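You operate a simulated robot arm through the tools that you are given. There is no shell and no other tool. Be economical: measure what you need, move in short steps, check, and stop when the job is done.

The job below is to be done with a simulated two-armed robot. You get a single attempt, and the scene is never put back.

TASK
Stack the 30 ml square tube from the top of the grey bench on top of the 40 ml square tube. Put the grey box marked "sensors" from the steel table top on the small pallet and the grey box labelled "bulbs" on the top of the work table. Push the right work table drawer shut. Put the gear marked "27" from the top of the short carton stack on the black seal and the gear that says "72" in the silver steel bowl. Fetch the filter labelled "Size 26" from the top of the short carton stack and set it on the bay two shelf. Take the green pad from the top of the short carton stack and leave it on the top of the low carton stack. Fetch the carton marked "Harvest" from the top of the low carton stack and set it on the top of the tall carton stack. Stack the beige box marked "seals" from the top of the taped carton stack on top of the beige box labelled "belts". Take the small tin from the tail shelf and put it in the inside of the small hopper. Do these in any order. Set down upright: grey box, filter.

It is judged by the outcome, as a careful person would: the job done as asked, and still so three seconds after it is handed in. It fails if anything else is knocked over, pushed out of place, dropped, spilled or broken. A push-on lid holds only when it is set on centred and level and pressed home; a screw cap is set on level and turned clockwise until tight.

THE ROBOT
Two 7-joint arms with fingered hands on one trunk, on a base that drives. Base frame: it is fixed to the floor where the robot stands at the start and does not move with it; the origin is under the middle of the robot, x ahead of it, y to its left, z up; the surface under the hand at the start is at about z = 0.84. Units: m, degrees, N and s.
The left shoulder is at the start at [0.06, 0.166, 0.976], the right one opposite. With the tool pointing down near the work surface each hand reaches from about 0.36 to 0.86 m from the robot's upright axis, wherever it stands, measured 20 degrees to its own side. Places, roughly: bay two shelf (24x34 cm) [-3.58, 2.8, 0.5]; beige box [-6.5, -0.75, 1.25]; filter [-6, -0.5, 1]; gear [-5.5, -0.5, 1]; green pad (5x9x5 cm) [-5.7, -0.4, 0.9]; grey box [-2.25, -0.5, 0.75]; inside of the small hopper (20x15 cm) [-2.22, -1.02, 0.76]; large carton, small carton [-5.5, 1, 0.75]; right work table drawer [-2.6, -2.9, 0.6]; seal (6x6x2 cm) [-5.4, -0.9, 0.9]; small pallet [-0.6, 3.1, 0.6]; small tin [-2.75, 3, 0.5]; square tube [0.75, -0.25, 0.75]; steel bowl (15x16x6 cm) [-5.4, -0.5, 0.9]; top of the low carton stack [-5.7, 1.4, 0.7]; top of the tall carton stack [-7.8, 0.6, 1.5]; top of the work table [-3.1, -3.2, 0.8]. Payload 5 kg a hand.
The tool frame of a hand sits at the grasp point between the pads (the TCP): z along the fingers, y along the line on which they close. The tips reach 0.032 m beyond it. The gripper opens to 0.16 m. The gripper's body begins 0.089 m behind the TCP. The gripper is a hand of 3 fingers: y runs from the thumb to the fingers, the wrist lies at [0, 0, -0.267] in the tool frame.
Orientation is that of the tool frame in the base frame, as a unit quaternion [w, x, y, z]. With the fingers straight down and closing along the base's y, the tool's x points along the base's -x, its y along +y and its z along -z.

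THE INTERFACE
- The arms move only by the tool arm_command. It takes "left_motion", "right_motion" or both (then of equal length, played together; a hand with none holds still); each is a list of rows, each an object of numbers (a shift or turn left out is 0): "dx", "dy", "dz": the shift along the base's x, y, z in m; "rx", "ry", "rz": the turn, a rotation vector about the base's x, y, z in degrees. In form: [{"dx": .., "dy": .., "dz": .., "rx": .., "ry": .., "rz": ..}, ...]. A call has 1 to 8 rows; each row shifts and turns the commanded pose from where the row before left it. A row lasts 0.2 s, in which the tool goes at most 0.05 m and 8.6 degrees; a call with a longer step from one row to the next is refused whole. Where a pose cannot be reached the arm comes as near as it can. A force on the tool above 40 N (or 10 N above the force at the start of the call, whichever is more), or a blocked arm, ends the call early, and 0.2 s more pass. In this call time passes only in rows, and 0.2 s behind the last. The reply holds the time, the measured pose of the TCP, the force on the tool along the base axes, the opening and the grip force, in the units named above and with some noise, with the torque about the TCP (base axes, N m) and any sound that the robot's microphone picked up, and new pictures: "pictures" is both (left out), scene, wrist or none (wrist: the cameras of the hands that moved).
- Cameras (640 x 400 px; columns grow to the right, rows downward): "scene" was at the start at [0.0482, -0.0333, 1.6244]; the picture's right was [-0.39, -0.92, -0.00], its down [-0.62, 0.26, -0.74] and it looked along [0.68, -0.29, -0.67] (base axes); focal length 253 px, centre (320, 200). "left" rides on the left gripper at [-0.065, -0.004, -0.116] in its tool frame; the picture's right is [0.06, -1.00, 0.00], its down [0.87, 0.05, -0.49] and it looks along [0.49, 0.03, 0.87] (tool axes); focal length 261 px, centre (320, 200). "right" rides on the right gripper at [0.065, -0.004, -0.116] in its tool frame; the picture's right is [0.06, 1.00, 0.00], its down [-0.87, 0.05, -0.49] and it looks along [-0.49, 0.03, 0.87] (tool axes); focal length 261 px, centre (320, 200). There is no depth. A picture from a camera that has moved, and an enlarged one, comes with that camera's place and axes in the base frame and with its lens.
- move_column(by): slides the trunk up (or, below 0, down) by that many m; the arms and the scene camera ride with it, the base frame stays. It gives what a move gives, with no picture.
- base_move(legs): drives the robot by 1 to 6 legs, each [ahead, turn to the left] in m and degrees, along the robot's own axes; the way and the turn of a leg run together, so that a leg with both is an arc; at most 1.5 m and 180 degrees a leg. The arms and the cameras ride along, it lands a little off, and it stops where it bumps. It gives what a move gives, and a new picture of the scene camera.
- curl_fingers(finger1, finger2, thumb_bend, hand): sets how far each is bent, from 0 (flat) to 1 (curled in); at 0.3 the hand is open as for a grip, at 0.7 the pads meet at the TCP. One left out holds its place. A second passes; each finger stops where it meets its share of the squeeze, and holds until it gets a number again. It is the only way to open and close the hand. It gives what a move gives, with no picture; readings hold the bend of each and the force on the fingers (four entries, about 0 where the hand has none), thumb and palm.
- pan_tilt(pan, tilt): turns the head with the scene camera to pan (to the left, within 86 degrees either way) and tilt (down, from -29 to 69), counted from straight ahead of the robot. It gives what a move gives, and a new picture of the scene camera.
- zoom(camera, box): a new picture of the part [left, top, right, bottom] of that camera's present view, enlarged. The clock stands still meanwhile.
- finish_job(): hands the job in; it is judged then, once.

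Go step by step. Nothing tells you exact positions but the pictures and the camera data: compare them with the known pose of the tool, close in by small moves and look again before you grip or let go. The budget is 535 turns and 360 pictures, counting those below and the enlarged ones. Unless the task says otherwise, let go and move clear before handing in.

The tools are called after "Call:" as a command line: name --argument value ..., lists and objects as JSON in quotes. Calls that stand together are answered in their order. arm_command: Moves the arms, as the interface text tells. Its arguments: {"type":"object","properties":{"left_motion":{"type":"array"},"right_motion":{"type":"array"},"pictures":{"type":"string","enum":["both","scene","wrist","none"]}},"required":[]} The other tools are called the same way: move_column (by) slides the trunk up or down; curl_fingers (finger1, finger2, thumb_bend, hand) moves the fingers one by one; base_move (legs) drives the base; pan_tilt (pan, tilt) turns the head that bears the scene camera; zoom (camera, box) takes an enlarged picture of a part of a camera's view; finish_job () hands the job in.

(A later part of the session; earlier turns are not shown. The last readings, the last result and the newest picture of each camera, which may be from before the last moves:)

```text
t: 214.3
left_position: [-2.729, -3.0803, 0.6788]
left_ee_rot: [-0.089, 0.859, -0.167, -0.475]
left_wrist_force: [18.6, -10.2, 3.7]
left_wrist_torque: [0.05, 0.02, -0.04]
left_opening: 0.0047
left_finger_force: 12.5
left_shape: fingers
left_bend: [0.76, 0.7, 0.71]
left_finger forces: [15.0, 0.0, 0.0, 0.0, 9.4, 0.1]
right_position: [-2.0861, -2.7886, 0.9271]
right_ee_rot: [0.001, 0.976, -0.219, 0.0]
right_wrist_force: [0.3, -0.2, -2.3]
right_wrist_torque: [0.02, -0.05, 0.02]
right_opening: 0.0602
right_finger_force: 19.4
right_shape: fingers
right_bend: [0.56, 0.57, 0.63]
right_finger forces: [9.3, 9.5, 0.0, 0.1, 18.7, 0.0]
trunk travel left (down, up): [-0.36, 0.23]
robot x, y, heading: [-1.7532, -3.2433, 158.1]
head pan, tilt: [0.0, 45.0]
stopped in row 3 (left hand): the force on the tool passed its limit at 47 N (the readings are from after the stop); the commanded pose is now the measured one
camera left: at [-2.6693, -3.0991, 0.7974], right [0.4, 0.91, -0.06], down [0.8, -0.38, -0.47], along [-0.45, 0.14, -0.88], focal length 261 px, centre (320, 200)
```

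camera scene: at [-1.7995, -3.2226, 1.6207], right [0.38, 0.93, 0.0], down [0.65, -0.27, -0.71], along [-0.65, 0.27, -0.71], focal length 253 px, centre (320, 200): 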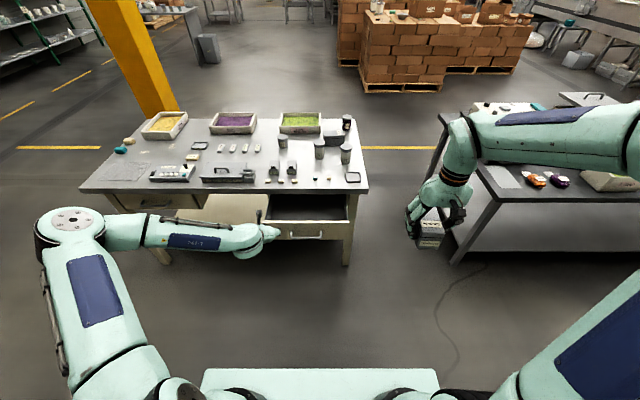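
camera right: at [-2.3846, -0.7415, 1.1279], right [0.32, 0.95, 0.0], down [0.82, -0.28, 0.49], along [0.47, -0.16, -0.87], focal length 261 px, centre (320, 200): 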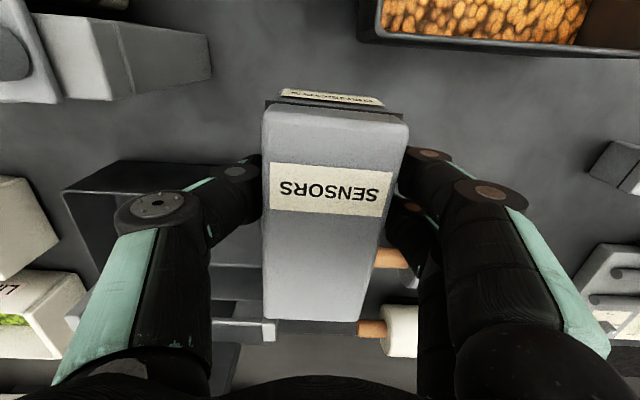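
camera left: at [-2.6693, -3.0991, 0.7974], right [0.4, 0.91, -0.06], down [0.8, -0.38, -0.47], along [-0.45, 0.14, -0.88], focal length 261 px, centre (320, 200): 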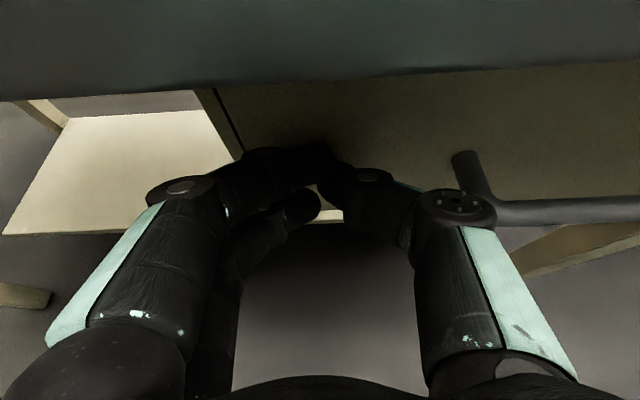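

The drawer hit its stop. I'll retract the hand and check.

Call:
arm_command --left_motion '[{"dx": 0.037, "dy": -0.0152}, {"dx": 0.037, "dy": -0.0152}, {"dx": 0.037, "dy": -0.0152}, {"dx": 0.037, "dy": -0.0152}, {"dx": 0.037, "dy": -0.0152}, {"dx": 0.037, "dy": -0.0152}]' --pictures "none"

Call:
zoom --camera "scene" --box '[60, 120, 380, 262]'

```text
t: 215.8
left_position: [-2.5777, -3.1523, 0.7519]
left_ee_rot: [-0.088, 0.866, -0.17, -0.462]
left_wrist_force: [0.6, -0.3, 0.4]
left_wrist_torque: [0.03, 0.02, -0.03]
left_opening: 0.0121
left_finger_force: 0.1
left_shape: fingers
left_bend: [0.7, 0.7, 0.7]
left_finger forces: [0.1, 0.0, 0.0, 0.0, 0.0, 0.1]
left hand out of reach, approached as far as the arm can: row 3, 4, 5, 6
right_position: [-2.0873, -2.7899, 0.9246]
right_ee_rot: [0.0, 0.976, -0.219, 0.001]
right_wrist_force: [-0.4, -0.4, -2.1]
right_wrist_torque: [-0.01, -0.05, 0.02]
right_opening: 0.0606
right_finger_force: 19.3
right_shape: fingers
right_bend: [0.56, 0.57, 0.63]
right_finger forces: [9.4, 9.4, 0.1, 0.1, 18.7, 0.1]
trunk travel left (down, up): [-0.36, 0.23]
robot x, y, heading: [-1.7509, -3.2425, 158.1]
head pan, tilt: [0.0, 45.0]
```

```text
2.00 times, centred on (220, 191) of scene
camera zoom: at [-1.7984, -3.224, 1.4557], right [0.37, 0.93, 0.0], down [0.66, -0.26, -0.71], along [-0.66, 0.26, -0.71], focal length 506 px, centre (520, 218)
```

zoom: 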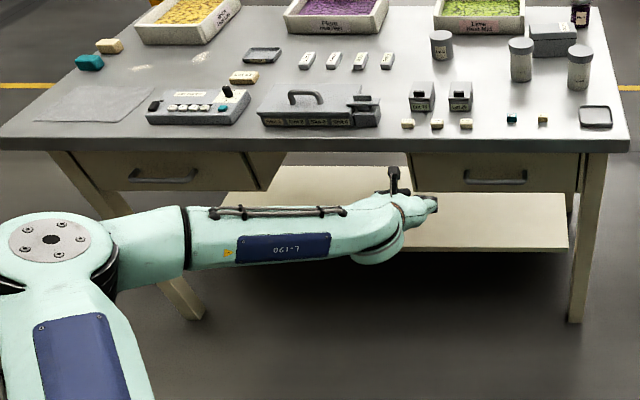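

Both drawer handles now line up, so the drawer is shut. I'll back off, raise the trunk and tuck the left hand.

Call:
base_move --legs '[[-0.25, 0]]'

Call:
move_column --by 0.165

Call:
arm_command --left_motion '[{"rx": -3.0, "ry": -7.4, "dz": 0.02}, {"rx": -3.0, "ry": -7.4, "dz": 0.02}, {"rx": -3.0, "ry": -7.4, "dz": 0.02}, {"rx": -3.0, "ry": -7.4, "dx": 0.038, "dy": -0.016}, {"rx": -3.0, "ry": -7.4, "dx": 0.038, "dy": -0.016}, {"rx": -3.0, "ry": -7.4, "dx": 0.038, "dy": -0.016}, {"rx": -3.0, "ry": -7.4, "dx": 0.038, "dy": -0.016}, {"dx": 0.03, "dy": -0.03, "dz": 0.02}]' --pictures "none"

```text
t: 217.6
left_position: [-2.3458, -3.2442, 0.7508]
left_ee_rot: [-0.089, 0.866, -0.171, -0.462]
left_wrist_force: [-0.6, -0.4, -0.2]
left_wrist_torque: [0.0, 0.01, -0.01]
left_opening: 0.0118
left_finger_force: 0.0
left_shape: fingers
left_bend: [0.7, 0.7, 0.7]
left_finger forces: [0.0, 0.0, 0.1, 0.1, 0.0, 0.0]
right_position: [-1.8534, -2.883, 0.9276]
right_ee_rot: [0.001, 0.976, -0.219, 0.0]
right_wrist_force: [-0.8, 0.2, -3.0]
right_wrist_torque: [-0.01, -0.01, 0.03]
right_opening: 0.0602
right_finger_force: 18.6
right_shape: fingers
right_bend: [0.56, 0.57, 0.63]
right_finger forces: [9.3, 9.6, 0.0, 0.0, 18.7, 0.1]
trunk travel left (down, up): [-0.36, 0.23]
robot x, y, heading: [-1.5221, -3.337, 157.8]
head pan, tilt: [0.0, 45.0]
camera scene: at [-1.566, -3.3177, 1.4558], right [0.38, 0.93, 0.0], down [0.66, -0.27, -0.71], along [-0.66, 0.27, -0.71], focal length 253 px, centre (320, 200)
```

scene: 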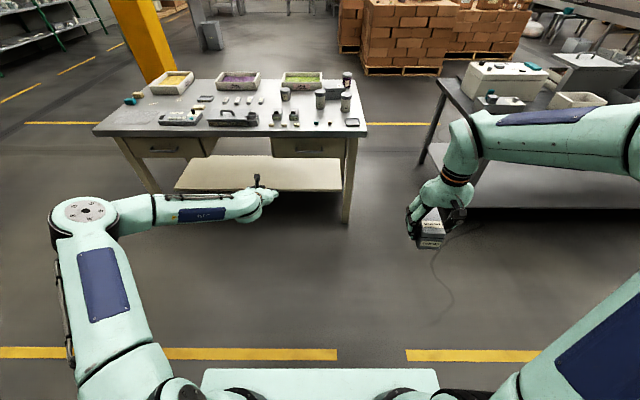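

```text
t: 219.4
left_position: [-2.345, -3.2454, 0.9165]
left_ee_rot: [-0.088, 0.866, -0.171, -0.462]
left_wrist_force: [1.0, -0.1, -0.5]
left_wrist_torque: [0.01, 0.0, 0.03]
left_opening: 0.012
left_finger_force: 0.0
left_shape: fingers
left_bend: [0.7, 0.7, 0.7]
left_finger forces: [0.0, 0.1, 0.0, 0.0, 0.1, 0.0]
right_position: [-1.8551, -2.8829, 1.0921]
right_ee_rot: [0.0, 0.976, -0.219, 0.0]
right_wrist_force: [0.0, -0.6, -2.6]
right_wrist_torque: [-0.02, -0.05, -0.01]
right_opening: 0.06
right_finger_force: 18.5
right_shape: fingers
right_bend: [0.56, 0.57, 0.63]
right_finger forces: [9.2, 9.5, 0.1, 0.1, 18.7, 0.0]
trunk travel left (down, up): [-0.525, 0.065]
robot x, y, heading: [-1.5193, -3.3382, 158.0]
head pan, tilt: [0.0, 45.0]
```

```text
t: 221.2
left_position: [-2.1608, -3.3411, 0.9984]
left_ee_rot: [0.0, 0.981, -0.194, -0.003]
left_wrist_force: [1.2, 0.4, 1.0]
left_wrist_torque: [0.03, 0.03, -0.02]
left_opening: 0.0119
left_finger_force: 0.1
left_shape: fingers
left_bend: [0.7, 0.7, 0.7]
left_finger forces: [0.0, 0.1, 0.0, 0.0, 0.0, 0.0]
right_position: [-1.8533, -2.884, 1.0918]
right_ee_rot: [-0.001, 0.976, -0.219, -0.001]
right_wrist_force: [1.2, -0.6, -0.7]
right_wrist_torque: [0.01, -0.03, -0.01]
right_opening: 0.0603
right_finger_force: 18.8
right_shape: fingers
right_bend: [0.56, 0.57, 0.63]
right_finger forces: [9.3, 9.6, 0.1, 0.0, 18.7, 0.1]
trunk travel left (down, up): [-0.525, 0.065]
robot x, y, heading: [-1.521, -3.34, 157.9]
head pan, tilt: [0.0, 45.0]
```

Call:
arm_command --left_motion '[{"dx": 0.038, "dy": -0.018, "dz": 0.02}, {"dx": 0.038, "dy": -0.018, "dz": 0.02}, {"dx": 0.03, "dy": -0.02, "dz": 0.03}]' --pictures "none"

Call:
base_move --legs '[[0, -81], [1.45, 0], [1.45, 0]]'

Call:
pan_tilt --pan 0 --tilt 20

```text
t: 222.1
left_position: [-2.0559, -3.3974, 1.0686]
left_ee_rot: [0.001, 0.981, -0.192, -0.003]
left_wrist_force: [0.3, -0.1, -1.0]
left_wrist_torque: [0.03, 0.06, 0.05]
left_opening: 0.0119
left_finger_force: 0.1
left_shape: fingers
left_bend: [0.7, 0.7, 0.7]
left_finger forces: [0.0, 0.0, 0.0, 0.0, 0.0, 0.0]
right_position: [-1.8534, -2.8838, 1.0926]
right_ee_rot: [0.0, 0.976, -0.219, 0.0]
right_wrist_force: [-0.9, 0.0, -2.4]
right_wrist_torque: [0.04, 0.02, 0.0]
right_opening: 0.0598
right_finger_force: 18.8
right_shape: fingers
right_bend: [0.56, 0.57, 0.63]
right_finger forces: [9.2, 9.5, 0.0, 0.1, 18.7, 0.0]
trunk travel left (down, up): [-0.525, 0.065]
robot x, y, heading: [-1.5169, -3.3413, 158.2]
head pan, tilt: [0.0, 45.0]
```

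```text
t: 239.8
left_position: [-0.9027, 0.0111, 1.0668]
left_ee_rot: [0.0, -0.609, 0.793, 0.002]
left_wrist_force: [-0.2, -0.1, -0.5]
left_wrist_torque: [0.03, -0.02, 0.03]
left_opening: 0.0121
left_finger_force: 0.1
left_shape: fingers
left_bend: [0.7, 0.7, 0.7]
left_finger forces: [0.1, 0.0, 0.0, 0.0, 0.0, 0.1]
right_position: [-0.3673, -0.1248, 1.0907]
right_ee_rot: [-0.001, -0.589, 0.808, 0.0]
right_wrist_force: [0.0, -0.1, -2.4]
right_wrist_torque: [-0.07, -0.04, -0.02]
right_opening: 0.06
right_finger_force: 18.8
right_shape: fingers
right_bend: [0.56, 0.57, 0.63]
right_finger forces: [9.2, 9.2, 0.0, 0.0, 18.4, 0.0]
trunk travel left (down, up): [-0.525, 0.065]
robot x, y, heading: [-0.7761, -0.5106, 75.6]
head pan, tilt: [0.0, 45.0]
camera scene: at [-0.7598, -0.4651, 1.6207], right [0.97, -0.25, 0.0], down [-0.18, -0.68, -0.71], along [0.18, 0.68, -0.71], focal length 253 px, centre (320, 200)
```

scene: 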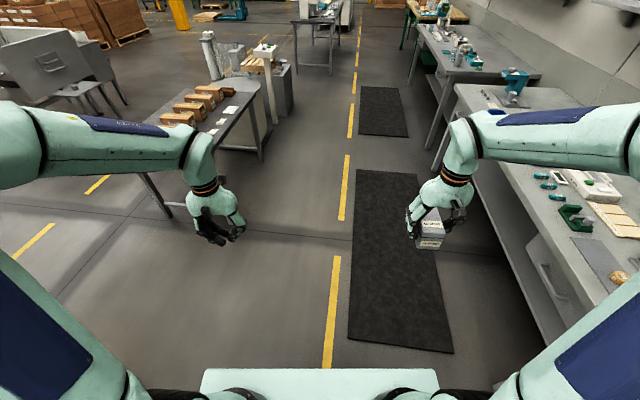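

```text
t: 240.7
left_position: [-0.9031, 0.0117, 1.0676]
left_ee_rot: [0.001, -0.608, 0.794, 0.003]
left_wrist_force: [0.0, -0.3, -0.8]
left_wrist_torque: [0.03, 0.0, -0.01]
left_opening: 0.0119
left_finger_force: 0.0
left_shape: fingers
left_bend: [0.7, 0.7, 0.7]
left_finger forces: [0.0, 0.0, 0.0, 0.0, 0.0, 0.0]
right_position: [-0.3659, -0.1244, 1.0913]
right_ee_rot: [0.0, -0.588, 0.809, 0.0]
right_wrist_force: [0.5, -0.3, -1.4]
right_wrist_torque: [-0.04, 0.0, 0.02]
right_opening: 0.06
right_finger_force: 18.3
right_shape: fingers
right_bend: [0.56, 0.57, 0.63]
right_finger forces: [9.2, 9.3, 0.0, 0.0, 18.4, 0.0]
trunk travel left (down, up): [-0.525, 0.065]
robot x, y, heading: [-0.7749, -0.5146, 75.1]
head pan, tilt: [0.0, 20.0]
camera scene: at [-0.7569, -0.454, 1.6593], right [0.97, -0.25, 0.0], down [-0.09, -0.33, -0.94], along [0.24, 0.91, -0.34], focal length 253 px, centre (320, 200)
```

scene: 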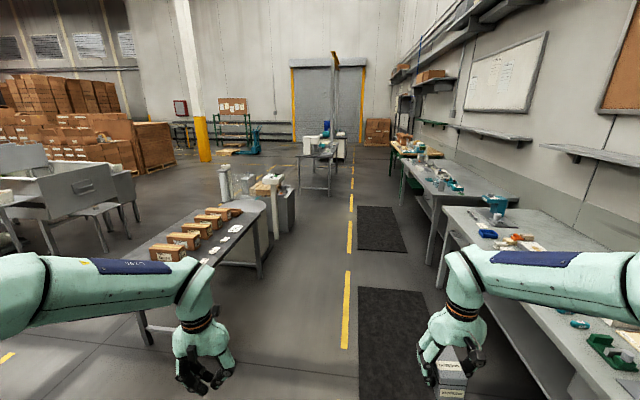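

Call:
zoom --camera "scene" --box '[130, 145, 330, 285]'

```text
2.86 times, centred on (230, 215) of scene
camera zoom: at [-0.7569, -0.454, 1.6593], right [0.97, -0.25, 0.0], down [-0.09, -0.33, -0.94], along [0.24, 0.91, -0.34], focal length 723 px, centre (577, 157)
```

zoom: 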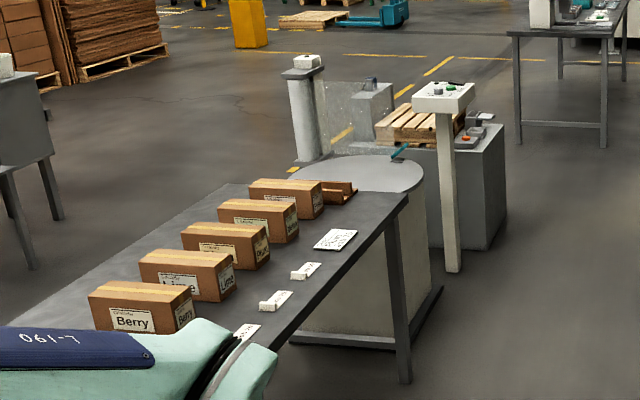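

The small wooden pallet is on a grey cabinet near (-0.6,3.1). I'll drive up the aisle to look at it from the east side.

Call:
base_move --legs '[[0, -6], [1.5, 0], [0.1, 12], [1.2, 0]]'

Call:
pan_tilt --pan 55 --tilt 35

```text
t: 255.3
left_position: [-0.1883, 2.701, 1.0676]
left_ee_rot: [0.0, -0.648, 0.761, 0.002]
left_wrist_force: [0.1, -0.8, -0.2]
left_wrist_torque: [0.01, -0.01, 0.03]
left_opening: 0.0118
left_finger_force: 0.0
left_shape: fingers
left_bend: [0.7, 0.7, 0.7]
left_finger forces: [0.0, 0.0, 0.0, 0.0, 0.0, 0.0]
right_position: [0.3579, 2.6214, 1.0911]
right_ee_rot: [0.0, -0.628, 0.778, -0.001]
right_wrist_force: [-0.4, 0.4, -1.8]
right_wrist_torque: [-0.03, 0.06, 0.01]
right_opening: 0.0599
right_finger_force: 18.2
right_shape: fingers
right_bend: [0.56, 0.57, 0.64]
right_finger forces: [9.2, 9.5, 0.1, 0.0, 18.5, 0.1]
trunk travel left (down, up): [-0.525, 0.065]
robot x, y, heading: [-0.0083, 2.193, 81.0]
head pan, tilt: [0.0, 20.0]
camera scene: at [0.003, 2.2533, 1.6594], right [0.99, -0.15, 0.0], down [-0.05, -0.34, -0.94], along [0.14, 0.93, -0.34], focal length 253 px, centre (320, 200)
```

scene: 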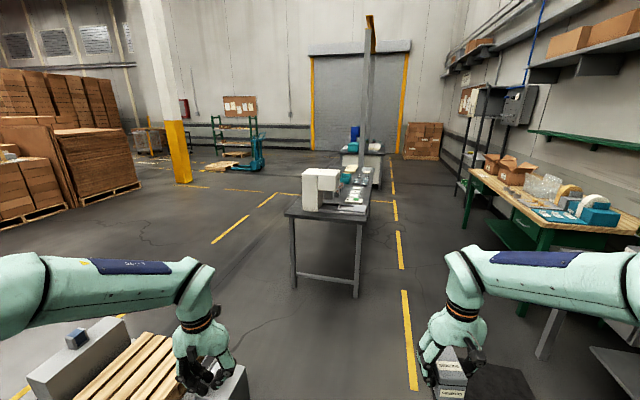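

```text
t: 256.5
left_position: [-0.1889, 2.7002, 1.0663]
left_ee_rot: [0.001, -0.648, 0.762, 0.002]
left_wrist_force: [-0.7, 0.2, -0.1]
left_wrist_torque: [0.02, 0.0, 0.01]
left_opening: 0.012
left_finger_force: 0.0
left_shape: fingers
left_bend: [0.7, 0.7, 0.7]
left_finger forces: [0.0, 0.0, 0.1, 0.0, 0.1, 0.0]
right_position: [0.3569, 2.6196, 1.0911]
right_ee_rot: [0.0, -0.629, 0.778, 0.0]
right_wrist_force: [-0.5, -0.2, -2.4]
right_wrist_torque: [-0.07, 0.0, -0.02]
right_opening: 0.0597
right_finger_force: 18.3
right_shape: fingers
right_bend: [0.56, 0.57, 0.64]
right_finger forces: [9.2, 9.4, 0.1, 0.0, 18.5, 0.1]
trunk travel left (down, up): [-0.525, 0.065]
robot x, y, heading: [-0.0072, 2.192, 81.0]
head pan, tilt: [55.0, 35.0]
camera scene: at [-0.0749, 2.222, 1.6356], right [0.69, 0.72, 0.0], down [0.41, -0.4, -0.82], along [-0.59, 0.57, -0.57], focal length 253 px, centre (320, 200)
```

scene: 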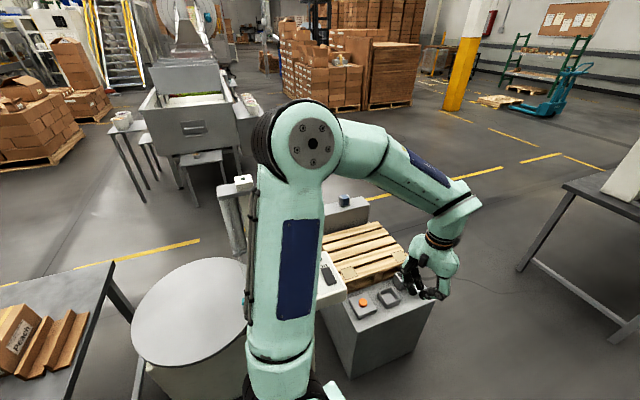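

Call:
base_move --legs '[[0.78, 0], [0, 104]]'

Call:
pan_tilt --pan -10 --tilt 50

```text
t: 265.4
left_position: [-0.3224, 2.6535, 1.0671]
left_ee_rot: [0.001, 0.998, 0.059, -0.002]
left_wrist_force: [-0.1, 0.2, 0.2]
left_wrist_torque: [0.0, 0.02, 0.02]
left_opening: 0.0122
left_finger_force: 0.0
left_shape: fingers
left_bend: [0.7, 0.7, 0.7]
left_finger forces: [0.1, 0.0, 0.1, 0.1, 0.0, 0.0]
right_position: [-0.3972, 3.2013, 1.0915]
right_ee_rot: [0.0, 0.999, 0.034, 0.0]
right_wrist_force: [-0.6, 0.3, -1.9]
right_wrist_torque: [0.02, -0.08, -0.01]
right_opening: 0.0598
right_finger_force: 18.1
right_shape: fingers
right_bend: [0.56, 0.57, 0.64]
right_finger forces: [9.0, 9.5, 0.0, 0.0, 18.2, 0.0]
trunk travel left (down, up): [-0.525, 0.065]
robot x, y, heading: [0.1158, 2.9658, -172.8]
head pan, tilt: [55.0, 35.0]
camera scene: at [0.1061, 2.8941, 1.6355], right [-0.88, 0.47, 0.0], down [0.27, 0.51, -0.82], along [-0.38, -0.72, -0.57], focal length 253 px, centre (320, 200)
```

scene: 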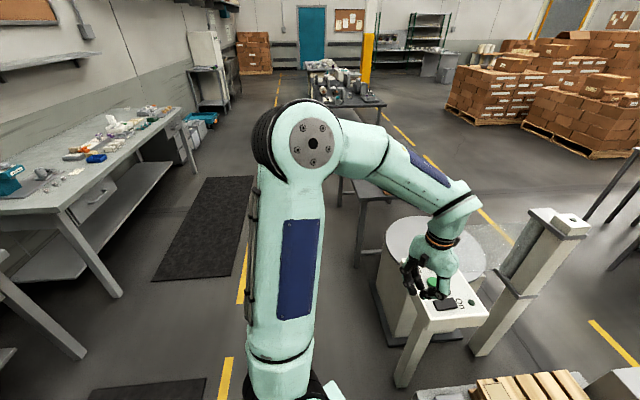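

```text
t: 266.7
left_position: [-0.3252, 2.6538, 1.0674]
left_ee_rot: [0.001, 0.998, 0.059, -0.002]
left_wrist_force: [0.3, 0.1, 0.2]
left_wrist_torque: [-0.03, -0.03, -0.02]
left_opening: 0.012
left_finger_force: 0.1
left_shape: fingers
left_bend: [0.7, 0.7, 0.7]
left_finger forces: [0.1, 0.0, 0.0, 0.1, 0.0, 0.0]
right_position: [-0.3979, 3.2019, 1.0921]
right_ee_rot: [0.0, 0.999, 0.035, 0.0]
right_wrist_force: [0.1, -0.3, -1.5]
right_wrist_torque: [0.04, -0.05, -0.03]
right_opening: 0.06
right_finger_force: 19.0
right_shape: fingers
right_bend: [0.56, 0.57, 0.64]
right_finger forces: [9.0, 9.3, 0.1, 0.0, 18.2, 0.0]
trunk travel left (down, up): [-0.525, 0.065]
robot x, y, heading: [0.1187, 2.9702, -172.8]
head pan, tilt: [-10.0, 50.0]
camera scene: at [0.0703, 2.9759, 1.6138], right [0.05, 1.0, 0.0], down [0.77, -0.04, -0.64], along [-0.64, 0.03, -0.77], focal length 253 px, centre (320, 200)
```

scene: 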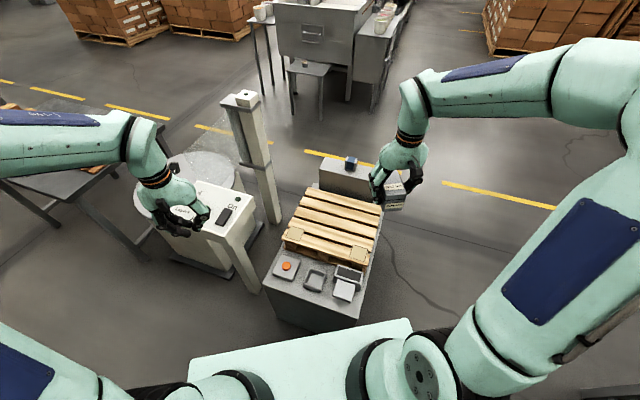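

I'll carry SENSORS over the pallet centre, about (-0.59,3.08), and lower partway.

Call:
arm_command --right_motion '[{"dx": -0.038, "dy": -0.0235}, {"dx": -0.038, "dy": -0.0235}, {"dx": -0.038, "dy": -0.0235}, {"dx": -0.038, "dy": -0.0235}, {"dx": -0.038, "dy": -0.0235}]' --pictures "none"

Call:
arm_command --right_motion '[{"dz": -0.048}, {"dz": -0.048}, {"dz": -0.048}, {"dz": -0.048}, {"dz": -0.048}, {"dz": -0.048}]' --pictures "both"

```text
t: 267.9
left_position: [-0.3243, 2.654, 1.0665]
left_ee_rot: [0.001, 0.998, 0.06, -0.003]
left_wrist_force: [-0.5, -0.5, -0.2]
left_wrist_torque: [0.04, -0.03, 0.01]
left_opening: 0.0119
left_finger_force: 0.0
left_shape: fingers
left_bend: [0.7, 0.7, 0.7]
left_finger forces: [0.0, 0.0, 0.0, 0.0, 0.0, 0.1]
right_position: [-0.5913, 3.0811, 1.091]
right_ee_rot: [0.0, 0.999, 0.034, 0.001]
right_wrist_force: [-0.4, -0.3, -2.6]
right_wrist_torque: [0.02, -0.1, 0.0]
right_opening: 0.0594
right_finger_force: 18.4
right_shape: fingers
right_bend: [0.56, 0.57, 0.64]
right_finger forces: [9.1, 9.4, 0.0, 0.0, 18.2, 0.0]
trunk travel left (down, up): [-0.525, 0.065]
robot x, y, heading: [0.1135, 2.9729, -173.1]
head pan, tilt: [-10.0, 50.0]
```

```text
t: 269.3
left_position: [-0.3243, 2.6544, 1.0668]
left_ee_rot: [0.002, 0.998, 0.059, -0.002]
left_wrist_force: [-0.7, 0.8, 0.1]
left_wrist_torque: [0.0, -0.01, 0.0]
left_opening: 0.0117
left_finger_force: 0.0
left_shape: fingers
left_bend: [0.7, 0.7, 0.7]
left_finger forces: [0.1, 0.1, 0.1, 0.1, 0.0, 0.0]
right_position: [-0.5874, 3.0852, 0.7985]
right_ee_rot: [0.0, 0.999, 0.033, 0.001]
right_wrist_force: [-1.1, -0.1, -1.7]
right_wrist_torque: [-0.02, -0.04, 0.0]
right_opening: 0.0596
right_finger_force: 18.4
right_shape: fingers
right_bend: [0.56, 0.57, 0.64]
right_finger forces: [9.1, 9.3, 0.0, 0.0, 18.2, 0.0]
trunk travel left (down, up): [-0.525, 0.065]
robot x, y, heading: [0.1175, 2.9708, -173.0]
head pan, tilt: [-10.0, 50.0]
camera scene: at [0.0694, 2.976, 1.6138], right [0.05, 1.0, 0.0], down [0.77, -0.04, -0.64], along [-0.64, 0.03, -0.77], focal length 253 px, centre (320, 200)
camera right: at [-0.5223, 3.094, 0.9142], right [0.13, -0.99, 0.0], down [-0.86, -0.11, 0.49], along [-0.49, -0.06, -0.87], focal length 261 px, centre (320, 200)
```

scene: 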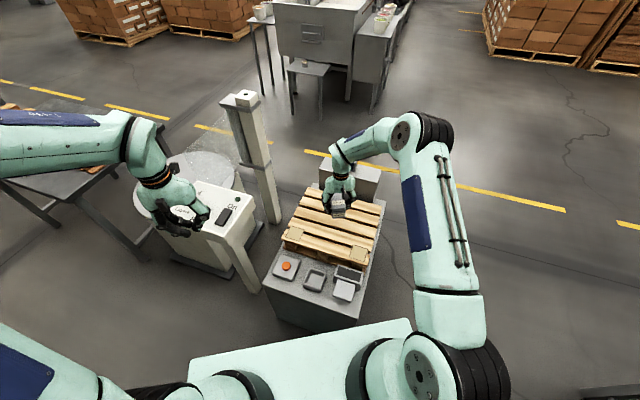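
right: 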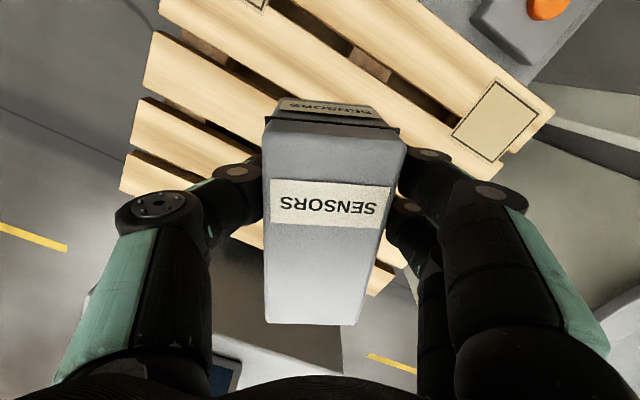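

Call:
arm_command --right_motion '[{"dz": -0.04}, {"dz": -0.04}, {"dz": -0.03}, {"dz": -0.015}, {"dz": -0.01}, {"dz": -0.008}, {"dz": -0.006}, {"dz": -0.005}]' --pictures "wrist"

```text
t: 270.9
left_position: [-0.3233, 2.6551, 1.0667]
left_ee_rot: [0.001, 0.998, 0.059, -0.003]
left_wrist_force: [-0.1, 0.0, -0.5]
left_wrist_torque: [0.03, -0.02, 0.03]
left_opening: 0.0121
left_finger_force: 0.0
left_shape: fingers
left_bend: [0.7, 0.7, 0.7]
left_finger forces: [0.0, 0.0, 0.0, 0.1, 0.0, 0.0]
right_position: [-0.5911, 3.0852, 0.6599]
right_ee_rot: [0.001, 1.0, 0.031, -0.004]
right_wrist_force: [7.1, 1.7, 19.6]
right_wrist_torque: [-0.08, -0.14, 0.0]
right_opening: 0.0614
right_finger_force: 21.9
right_shape: fingers
right_bend: [0.58, 0.58, 0.64]
right_finger forces: [10.2, 11.2, 0.0, 0.1, 23.1, 0.1]
trunk travel left (down, up): [-0.525, 0.065]
robot x, y, heading: [0.1161, 2.9707, -173.2]
head pan, tilt: [-10.0, 50.0]
stopped in row 8 (right hand): the force on the tool passed its limit at 46 N (the readings are from after the stop); the commanded pose is now the measured one
camera right: at [-0.5244, 3.0924, 0.775], right [0.13, -0.99, 0.0], down [-0.86, -0.11, 0.5], along [-0.49, -0.06, -0.87], focal length 261 px, centre (320, 200)
```

right: 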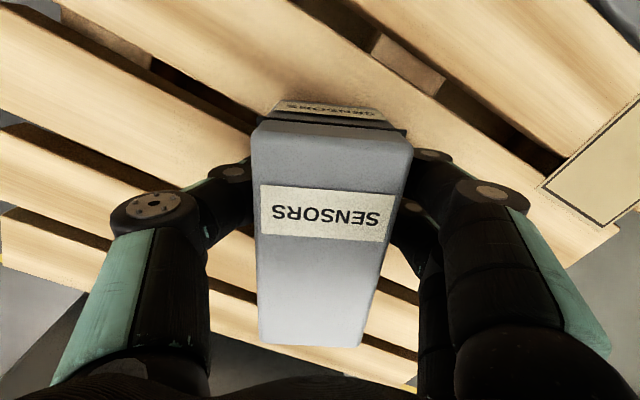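

Contact. Ease off, release and lift.

Call:
arm_command --right_motion '[{"dz": 0.003}]' --pictures "none"

Call:
curl_fingers --hand "right" --finger1 0.46 --finger2 0.46 --thumb_bend 0.5

Call:
arm_command --right_motion '[{"dz": 0.03}, {"dz": 0.045}, {"dz": 0.045}, {"dz": 0.045}, {"dz": 0.045}, {"dz": 0.045}, {"dz": 0.045}, {"dz": 0.045}]' --pictures "wrist"

```text
t: 271.3
left_position: [-0.3228, 2.6538, 1.0667]
left_ee_rot: [0.001, 0.998, 0.059, -0.002]
left_wrist_force: [-0.3, -0.6, 0.3]
left_wrist_torque: [-0.02, 0.0, 0.01]
left_opening: 0.0119
left_finger_force: 0.2
left_shape: fingers
left_bend: [0.7, 0.7, 0.7]
left_finger forces: [0.0, 0.0, 0.0, 0.1, 0.0, 0.0]
right_position: [-0.5908, 3.0841, 0.6614]
right_ee_rot: [0.001, 0.999, 0.034, -0.002]
right_wrist_force: [-1.0, 1.6, 3.6]
right_wrist_torque: [-0.09, 0.01, -0.02]
right_opening: 0.0616
right_finger_force: 20.6
right_shape: fingers
right_bend: [0.58, 0.58, 0.64]
right_finger forces: [9.6, 10.5, 0.0, 0.1, 21.6, 0.0]
trunk travel left (down, up): [-0.525, 0.065]
robot x, y, heading: [0.1167, 2.9656, -172.9]
head pan, tilt: [-10.0, 50.0]
```

```text
t: 272.3
left_position: [-0.3236, 2.6539, 1.0669]
left_ee_rot: [0.001, 0.998, 0.059, -0.002]
left_wrist_force: [0.2, 0.1, 0.1]
left_wrist_torque: [0.01, 0.02, 0.0]
left_opening: 0.0119
left_finger_force: 0.0
left_shape: fingers
left_bend: [0.7, 0.7, 0.7]
left_finger forces: [0.0, 0.1, 0.0, 0.0, 0.1, 0.0]
right_position: [-0.5903, 3.0848, 0.6608]
right_ee_rot: [0.0, 0.999, 0.032, -0.002]
right_wrist_force: [0.0, 0.4, 0.3]
right_wrist_torque: [-0.02, -0.01, -0.01]
right_opening: 0.0946
right_finger_force: 0.1
right_shape: fingers
right_bend: [0.46, 0.46, 0.5]
right_finger forces: [0.1, 0.1, 0.0, 0.0, 0.0, 0.1]
trunk travel left (down, up): [-0.525, 0.065]
robot x, y, heading: [0.1126, 2.9694, -173.2]
head pan, tilt: [-10.0, 50.0]
```

```text
t: 274.1
left_position: [-0.3229, 2.6551, 1.0666]
left_ee_rot: [0.001, 0.998, 0.059, -0.003]
left_wrist_force: [-0.3, 0.1, -0.3]
left_wrist_torque: [0.01, 0.04, 0.01]
left_opening: 0.0118
left_finger_force: 0.1
left_shape: fingers
left_bend: [0.7, 0.7, 0.7]
left_finger forces: [0.0, 0.1, 0.0, 0.0, 0.1, 0.0]
right_position: [-0.5904, 3.0832, 1.0054]
right_ee_rot: [0.0, 0.999, 0.033, -0.003]
right_wrist_force: [0.4, 0.4, -0.6]
right_wrist_torque: [0.02, 0.01, 0.03]
right_opening: 0.0947
right_finger_force: 0.2
right_shape: fingers
right_bend: [0.46, 0.46, 0.5]
right_finger forces: [0.0, 0.0, 0.0, 0.2, 0.0, 0.1]
trunk travel left (down, up): [-0.525, 0.065]
robot x, y, heading: [0.1155, 2.966, -172.9]
head pan, tilt: [-10.0, 50.0]
camera right: at [-0.5243, 3.0908, 1.1211], right [0.13, -0.99, 0.0], down [-0.86, -0.11, 0.5], along [-0.49, -0.06, -0.87], focal length 261 px, centre (320, 200)
```

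right: 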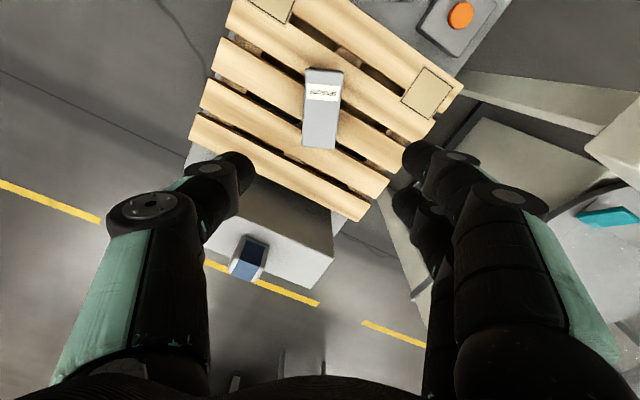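

SENSORS is upright on the pallet. I'll tuck the right arm and look west toward the tail shelf.

Call:
arm_command --right_motion '[{"dx": 0.04, "dy": 0.025, "dz": 0.015}, {"dx": 0.04, "dy": 0.025, "dz": 0.015}, {"dx": 0.04, "dy": 0.025, "dz": 0.015}, {"dx": 0.04, "dy": 0.025, "dz": 0.015}, {"dx": 0.03, "dy": 0.02, "dz": 0.02}]' --pictures "none"

Call:
pan_tilt --pan 0 --tilt 18

Call:
zoom --camera "scene" --box '[200, 130, 440, 280]'

```text
t: 275.3
left_position: [-0.3224, 2.6564, 1.0664]
left_ee_rot: [0.001, 0.998, 0.06, -0.003]
left_wrist_force: [0.4, 0.0, -0.4]
left_wrist_torque: [-0.04, 0.03, 0.02]
left_opening: 0.0117
left_finger_force: 0.1
left_shape: fingers
left_bend: [0.7, 0.7, 0.7]
left_finger forces: [0.1, 0.0, 0.0, 0.1, 0.1, 0.0]
right_position: [-0.3984, 3.2054, 1.0866]
right_ee_rot: [0.0, 0.999, 0.033, -0.002]
right_wrist_force: [-1.0, 1.1, -0.7]
right_wrist_torque: [-0.02, -0.01, 0.0]
right_opening: 0.0947
right_finger_force: 0.0
right_shape: fingers
right_bend: [0.46, 0.46, 0.5]
right_finger forces: [0.0, 0.0, 0.0, 0.1, 0.1, 0.1]
trunk travel left (down, up): [-0.525, 0.065]
robot x, y, heading: [0.1128, 2.9692, -172.9]
head pan, tilt: [-10.0, 50.0]
```

```text
t: 276.3
left_position: [-0.3245, 2.6555, 1.0678]
left_ee_rot: [0.001, 0.998, 0.06, -0.002]
left_wrist_force: [0.7, -0.3, 0.6]
left_wrist_torque: [0.0, -0.01, -0.02]
left_opening: 0.0118
left_finger_force: 0.1
left_shape: fingers
left_bend: [0.7, 0.7, 0.7]
left_finger forces: [0.0, 0.0, 0.0, 0.0, 0.0, 0.0]
right_position: [-0.4005, 3.2044, 1.0857]
right_ee_rot: [0.0, 0.999, 0.032, -0.002]
right_wrist_force: [0.4, 0.3, -0.4]
right_wrist_torque: [0.01, -0.01, -0.02]
right_opening: 0.0946
right_finger_force: 0.2
right_shape: fingers
right_bend: [0.46, 0.46, 0.5]
right_finger forces: [0.0, 0.1, 0.0, 0.0, 0.1, 0.1]
trunk travel left (down, up): [-0.525, 0.065]
robot x, y, heading: [0.1163, 2.9715, -172.8]
head pan, tilt: [0.0, 18.0]
camera scene: at [0.0546, 2.9605, 1.6626], right [-0.12, 0.99, 0.0], down [0.31, 0.04, -0.95], along [-0.94, -0.12, -0.31], focal length 253 px, centre (320, 200)
```

scene: 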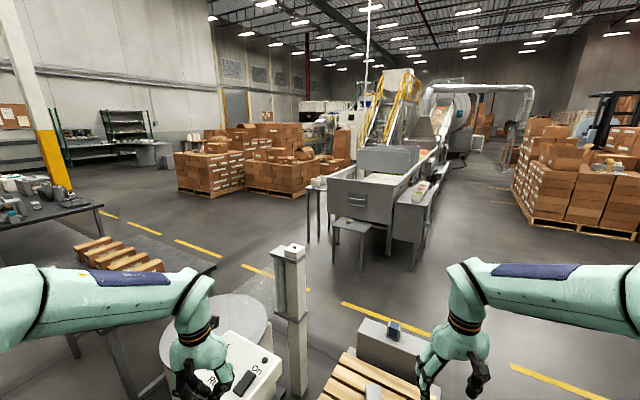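

```text
2.67 times, centred on (320, 205) of scene
camera zoom: at [0.0546, 2.9605, 1.6626], right [-0.12, 0.99, 0.0], down [0.31, 0.04, -0.95], along [-0.94, -0.12, -0.31], focal length 675 px, centre (320, 187)
```

zoom: 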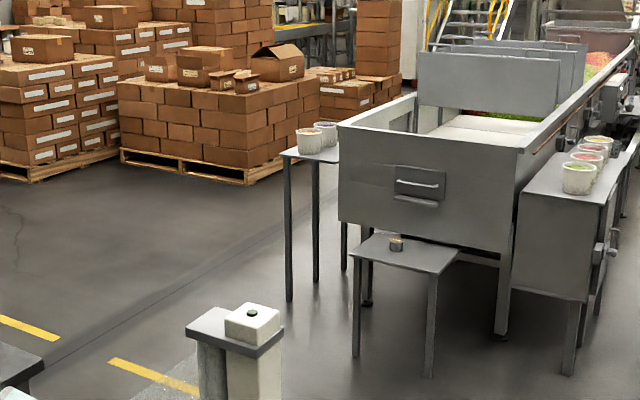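

The small tin stands on a low tail shelf near (-2.67,2.94). I'll drive round the north of the pallet to face it from the east.

Call:
base_move --legs '[[0, -78], [0.8, 0], [0, 59], [1.2, 0], [0, 75], [0.95, 0]]'

Call:
base_move --legs '[[0, -60]]'

```text
t: 280.5
left_position: [-0.2911, 3.327, 1.0678]
left_ee_rot: [-0.001, 0.82, -0.572, -0.002]
left_wrist_force: [0.1, -0.1, -0.5]
left_wrist_torque: [-0.02, -0.01, 0.03]
left_opening: 0.0119
left_finger_force: 0.1
left_shape: fingers
left_bend: [0.7, 0.7, 0.7]
left_finger forces: [0.1, 0.1, 0.0, 0.0, 0.0, 0.0]
right_position: [0.2275, 3.5269, 1.0873]
right_ee_rot: [-0.002, 0.804, -0.594, -0.002]
right_wrist_force: [1.3, -0.3, 0.1]
right_wrist_torque: [-0.01, 0.03, 0.03]
right_opening: 0.0951
right_finger_force: 0.0
right_shape: fingers
right_bend: [0.46, 0.46, 0.5]
right_finger forces: [0.0, 0.0, 0.1, 0.0, 0.0, 0.0]
trunk travel left (down, up): [-0.525, 0.065]
robot x, y, heading: [0.1172, 2.9738, 110.4]
head pan, tilt: [0.0, 18.0]
stopped in leg 2: the robot was blocked; the commanded pose is now the measured one
camera scene: at [0.0952, 3.0301, 1.6627], right [0.94, 0.35, 0.0], down [0.11, -0.29, -0.95], along [-0.33, 0.89, -0.31], focal length 253 px, centre (320, 200)
```

scene: 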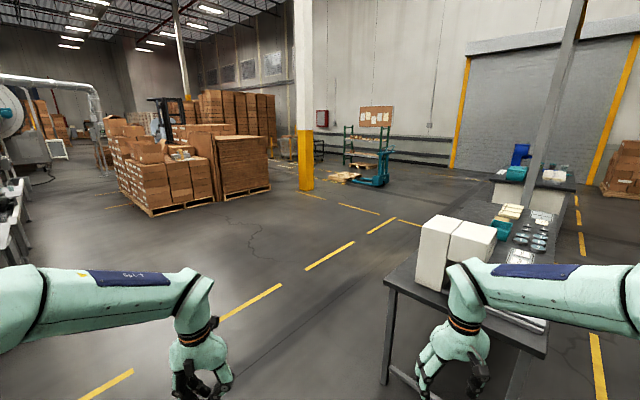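

```text
t: 283.6
left_position: [0.2106, 3.5039, 1.0664]
left_ee_rot: [0.002, -0.432, 0.902, 0.003]
left_wrist_force: [-0.5, -0.6, 1.0]
left_wrist_torque: [0.01, 0.0, -0.03]
left_opening: 0.0118
left_finger_force: 0.1
left_shape: fingers
left_bend: [0.7, 0.7, 0.7]
left_finger forces: [0.0, 0.0, 0.1, 0.0, 0.0, 0.0]
right_position: [0.6497, 3.1637, 1.087]
right_ee_rot: [0.002, -0.408, 0.913, 0.001]
right_wrist_force: [-0.2, 0.2, -0.1]
right_wrist_torque: [0.02, 0.04, -0.03]
right_opening: 0.0949
right_finger_force: 0.0
right_shape: fingers
right_bend: [0.46, 0.46, 0.5]
right_finger forces: [0.0, 0.1, 0.0, 0.0, 0.1, 0.0]
trunk travel left (down, up): [-0.525, 0.065]
robot x, y, heading: [0.1154, 2.9689, 51.4]
head pan, tilt: [0.0, 18.0]
camera scene: at [0.1568, 3.0201, 1.6626], right [0.78, -0.62, 0.0], down [-0.19, -0.24, -0.95], along [0.59, 0.74, -0.31], focal length 253 px, centre (320, 200)
```

scene: 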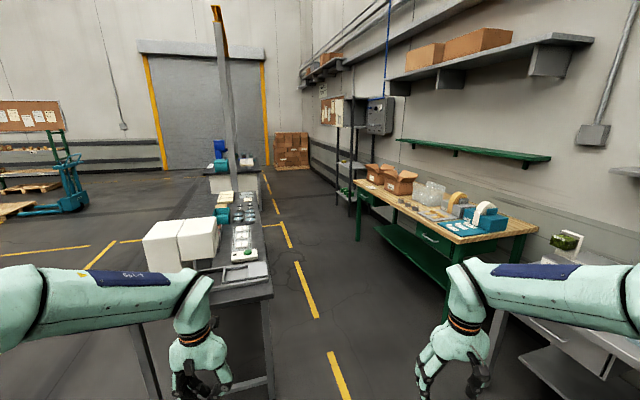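

The base was blocked, likely by the cabinet corner. I'll step east and north first, then swing west.

Call:
base_move --legs '[[0.3, 0], [0, 50], [0.2, 0], [0, 46], [1.0, 0]]'

```text
t: 296.0
left_position: [-1.1184, 3.9883, 1.067]
left_ee_rot: [0.001, 0.959, -0.284, -0.002]
left_wrist_force: [-0.2, 0.6, -0.7]
left_wrist_torque: [-0.01, -0.07, 0.03]
left_opening: 0.0118
left_finger_force: 0.1
left_shape: fingers
left_bend: [0.7, 0.7, 0.7]
left_finger forces: [0.0, 0.0, 0.1, 0.0, 0.0, 0.0]
right_position: [-0.8247, 4.4593, 1.0858]
right_ee_rot: [-0.001, 0.951, -0.311, -0.003]
right_wrist_force: [0.2, 0.2, -0.3]
right_wrist_torque: [0.01, -0.02, 0.0]
right_opening: 0.0947
right_finger_force: 0.1
right_shape: fingers
right_bend: [0.46, 0.46, 0.5]
right_finger forces: [0.0, 0.0, 0.0, 0.1, 0.0, 0.0]
trunk travel left (down, up): [-0.525, 0.065]
robot x, y, heading: [-0.5771, 3.9498, 147.1]
head pan, tilt: [0.0, 18.0]
camera scene: at [-0.6305, 3.9812, 1.6626], right [0.54, 0.84, 0.0], down [0.26, -0.17, -0.95], along [-0.8, 0.52, -0.31], focal length 253 px, centre (320, 200)
```

scene: 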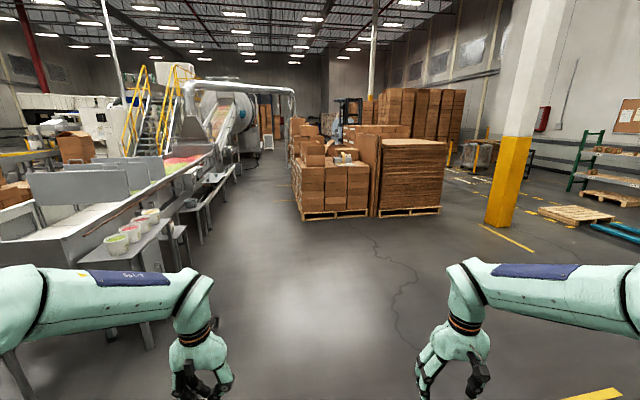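

Call:
base_move --legs '[[0, 37], [0.85, 0], [0, 58], [0.9, 0], [0, -58]]'

Call:
pan_tilt --pan 0 --tilt 48

```text
t: 311.9
left_position: [-2.286, 2.8149, 1.0676]
left_ee_rot: [0.002, 0.999, 0.033, -0.003]
left_wrist_force: [-0.2, 0.5, 0.3]
left_wrist_torque: [0.02, 0.05, 0.01]
left_opening: 0.0118
left_finger_force: 0.0
left_shape: fingers
left_bend: [0.7, 0.7, 0.7]
left_finger forces: [0.0, 0.0, 0.0, 0.0, 0.1, 0.1]
right_position: [-2.332, 3.3683, 1.0861]
right_ee_rot: [0.0, 1.0, 0.006, -0.002]
right_wrist_force: [-0.2, 0.4, 0.2]
right_wrist_torque: [-0.01, -0.01, -0.01]
right_opening: 0.0948
right_finger_force: 0.1
right_shape: fingers
right_bend: [0.46, 0.46, 0.5]
right_finger forces: [0.0, 0.0, 0.0, 0.2, 0.0, 0.0]
trunk travel left (down, up): [-0.525, 0.065]
robot x, y, heading: [-1.8271, 3.1054, -176.0]
head pan, tilt: [0.0, 18.0]
camera scene: at [-1.8913, 3.0995, 1.6626], right [-0.07, 1.0, 0.0], down [0.31, 0.02, -0.95], along [-0.95, -0.07, -0.31], focal length 253 px, centre (320, 200)
```

scene: 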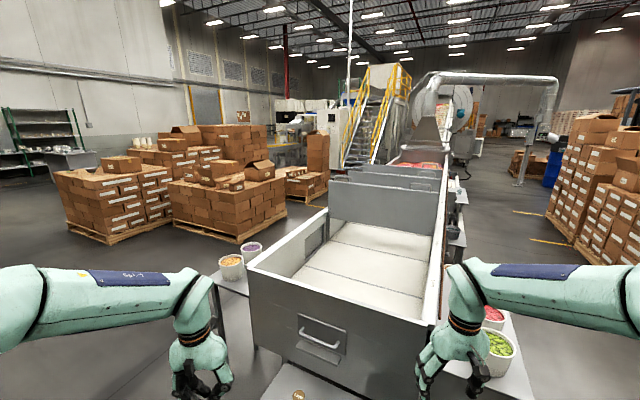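

```text
t: 312.9
left_position: [-2.2866, 2.8137, 1.0675]
left_ee_rot: [0.001, 0.999, 0.032, -0.003]
left_wrist_force: [0.0, -0.1, 0.0]
left_wrist_torque: [0.02, 0.0, 0.02]
left_opening: 0.0118
left_finger_force: 0.0
left_shape: fingers
left_bend: [0.7, 0.7, 0.7]
left_finger forces: [0.1, 0.0, 0.1, 0.1, 0.0, 0.1]
right_position: [-2.3324, 3.368, 1.0866]
right_ee_rot: [-0.001, 1.0, 0.006, -0.003]
right_wrist_force: [0.2, -0.4, 0.2]
right_wrist_torque: [-0.01, 0.03, 0.02]
right_opening: 0.0949
right_finger_force: 0.1
right_shape: fingers
right_bend: [0.46, 0.46, 0.5]
right_finger forces: [0.0, 0.1, 0.0, 0.0, 0.1, 0.1]
trunk travel left (down, up): [-0.525, 0.065]
robot x, y, heading: [-1.8292, 3.1011, -176.2]
head pan, tilt: [0.0, 48.0]
camera scene: at [-1.8768, 3.1, 1.6166], right [-0.07, 1.0, 0.0], down [0.74, 0.05, -0.67], along [-0.67, -0.05, -0.74], focal length 253 px, centre (320, 200)
```

scene: 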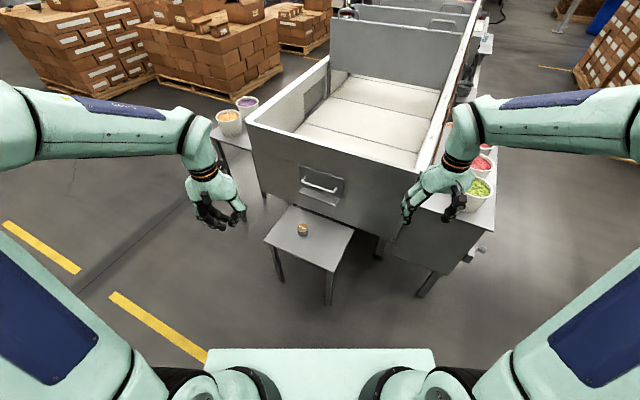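

The tin is near (-2.655,2.946). I'll edge forward, pull the right hand back, open the left hand and lower the trunk.

Call:
base_move --legs '[[0.14, 0]]'

Call:
curl_fingers --hand "left" --finger1 0.44 --finger2 0.44 --thumb_bend 0.44

Call:
arm_command --left_motion '[{"dx": -0.01, "dy": 0.02}, {"dx": -0.01, "dy": 0.02}]' --right_motion '[{"dx": 0.04, "dy": 0}, {"dx": 0.03, "dy": 0.0}]' --pictures "none"

Call:
move_column --by -0.3

Call:
zoom --camera "left" --box '[0, 0, 640, 400]'

```text
t: 314.2
left_position: [-2.4262, 2.8033, 1.0663]
left_ee_rot: [0.001, 0.999, 0.033, -0.001]
left_wrist_force: [-1.1, 0.4, -0.8]
left_wrist_torque: [-0.02, -0.06, 0.0]
left_opening: 0.0117
left_finger_force: 0.2
left_shape: fingers
left_bend: [0.7, 0.7, 0.7]
left_finger forces: [0.0, 0.0, 0.0, 0.0, 0.0, 0.1]
right_position: [-2.4745, 3.3567, 1.0859]
right_ee_rot: [0.001, 1.0, 0.007, -0.002]
right_wrist_force: [0.2, -1.0, -0.1]
right_wrist_torque: [0.0, -0.06, -0.01]
right_opening: 0.095
right_finger_force: 0.0
right_shape: fingers
right_bend: [0.46, 0.46, 0.5]
right_finger forces: [0.1, 0.1, 0.1, 0.0, 0.1, 0.0]
trunk travel left (down, up): [-0.525, 0.065]
robot x, y, heading: [-1.9661, 3.092, -175.9]
head pan, tilt: [0.0, 48.0]
camera scene: at [-2.0184, 3.0901, 1.6164], right [-0.07, 1.0, 0.0], down [0.74, 0.05, -0.67], along [-0.67, -0.05, -0.74], focal length 253 px, centre (320, 200)
```

scene: 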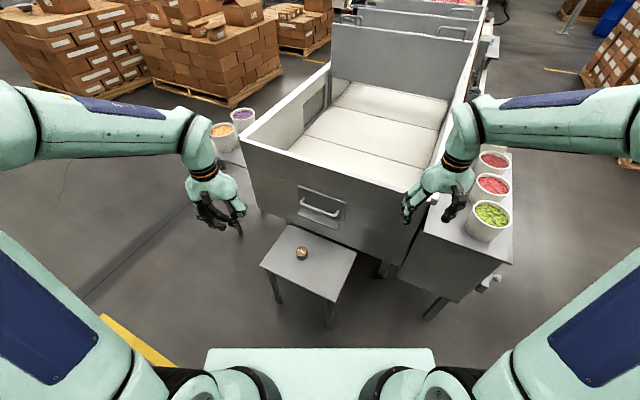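

```text
t: 315.2
left_position: [-2.4254, 2.8048, 1.0674]
left_ee_rot: [0.001, 0.999, 0.033, -0.003]
left_wrist_force: [0.0, -0.3, -0.7]
left_wrist_torque: [-0.02, 0.0, -0.02]
left_opening: 0.1111
left_finger_force: 0.1
left_shape: fingers
left_bend: [0.44, 0.44, 0.44]
left_finger forces: [0.0, 0.1, 0.0, 0.0, 0.1, 0.0]
right_position: [-2.4717, 3.3563, 1.087]
right_ee_rot: [0.0, 1.0, 0.007, -0.003]
right_wrist_force: [0.1, -0.1, 0.7]
right_wrist_torque: [-0.02, 0.0, -0.02]
right_opening: 0.0946
right_finger_force: 0.1
right_shape: fingers
right_bend: [0.46, 0.46, 0.5]
right_finger forces: [0.1, 0.1, 0.1, 0.0, 0.0, 0.1]
trunk travel left (down, up): [-0.525, 0.065]
robot x, y, heading: [-1.9667, 3.0959, -176.0]
head pan, tilt: [0.0, 48.0]
```

```text
t: 315.8
left_position: [-2.4456, 2.8441, 1.068]
left_ee_rot: [0.001, 0.999, 0.034, -0.002]
left_wrist_force: [-0.1, 0.7, -0.3]
left_wrist_torque: [-0.02, 0.03, 0.06]
left_opening: 0.1113
left_finger_force: 0.0
left_shape: fingers
left_bend: [0.44, 0.44, 0.44]
left_finger forces: [0.0, 0.0, 0.0, 0.0, 0.1, 0.1]
right_position: [-2.4017, 3.3564, 1.0859]
right_ee_rot: [0.0, 1.0, 0.007, -0.002]
right_wrist_force: [0.8, 0.1, 0.5]
right_wrist_torque: [0.01, 0.05, -0.01]
right_opening: 0.095
right_finger_force: 0.0
right_shape: fingers
right_bend: [0.46, 0.46, 0.5]
right_finger forces: [0.0, 0.0, 0.0, 0.0, 0.0, 0.1]
trunk travel left (down, up): [-0.525, 0.065]
robot x, y, heading: [-1.9666, 3.0907, -176.0]
head pan, tilt: [0.0, 48.0]
```

```text
t: 318.8
left_position: [-2.4447, 2.8435, 0.7675]
left_ee_rot: [0.001, 0.999, 0.033, -0.001]
left_wrist_force: [-0.6, -1.1, -0.7]
left_wrist_torque: [-0.02, -0.01, 0.01]
left_opening: 0.1115
left_finger_force: 0.0
left_shape: fingers
left_bend: [0.44, 0.44, 0.44]
left_finger forces: [0.1, 0.1, 0.1, 0.0, 0.0, 0.0]
right_position: [-2.4022, 3.3571, 0.7851]
right_ee_rot: [0.0, 1.0, 0.006, -0.003]
right_wrist_force: [0.7, -0.4, -0.2]
right_wrist_torque: [0.0, 0.01, -0.02]
right_opening: 0.0949
right_finger_force: 0.1
right_shape: fingers
right_bend: [0.46, 0.46, 0.5]
right_finger forces: [0.0, 0.0, 0.0, 0.1, 0.0, 0.0]
trunk travel left (down, up): [-0.225, 0.365]
robot x, y, heading: [-1.9675, 3.0964, -175.9]
head pan, tilt: [0.0, 48.0]
```

```text
1.00 times, centred on (320, 200) of left (not enlarged: the box is as wide or as high as the picture)
camera zoom: at [-2.5098, 2.8442, 0.8849], right [0.0, 1.0, 0.0], down [0.87, 0.0, 0.49], along [0.49, 0.0, -0.87], focal length 261 px, centre (320, 200)
```

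zoom: 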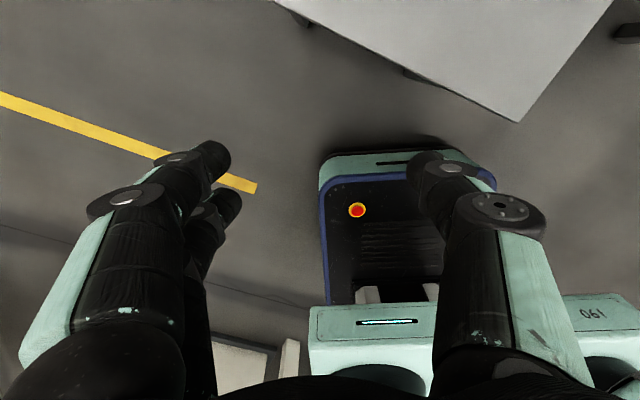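

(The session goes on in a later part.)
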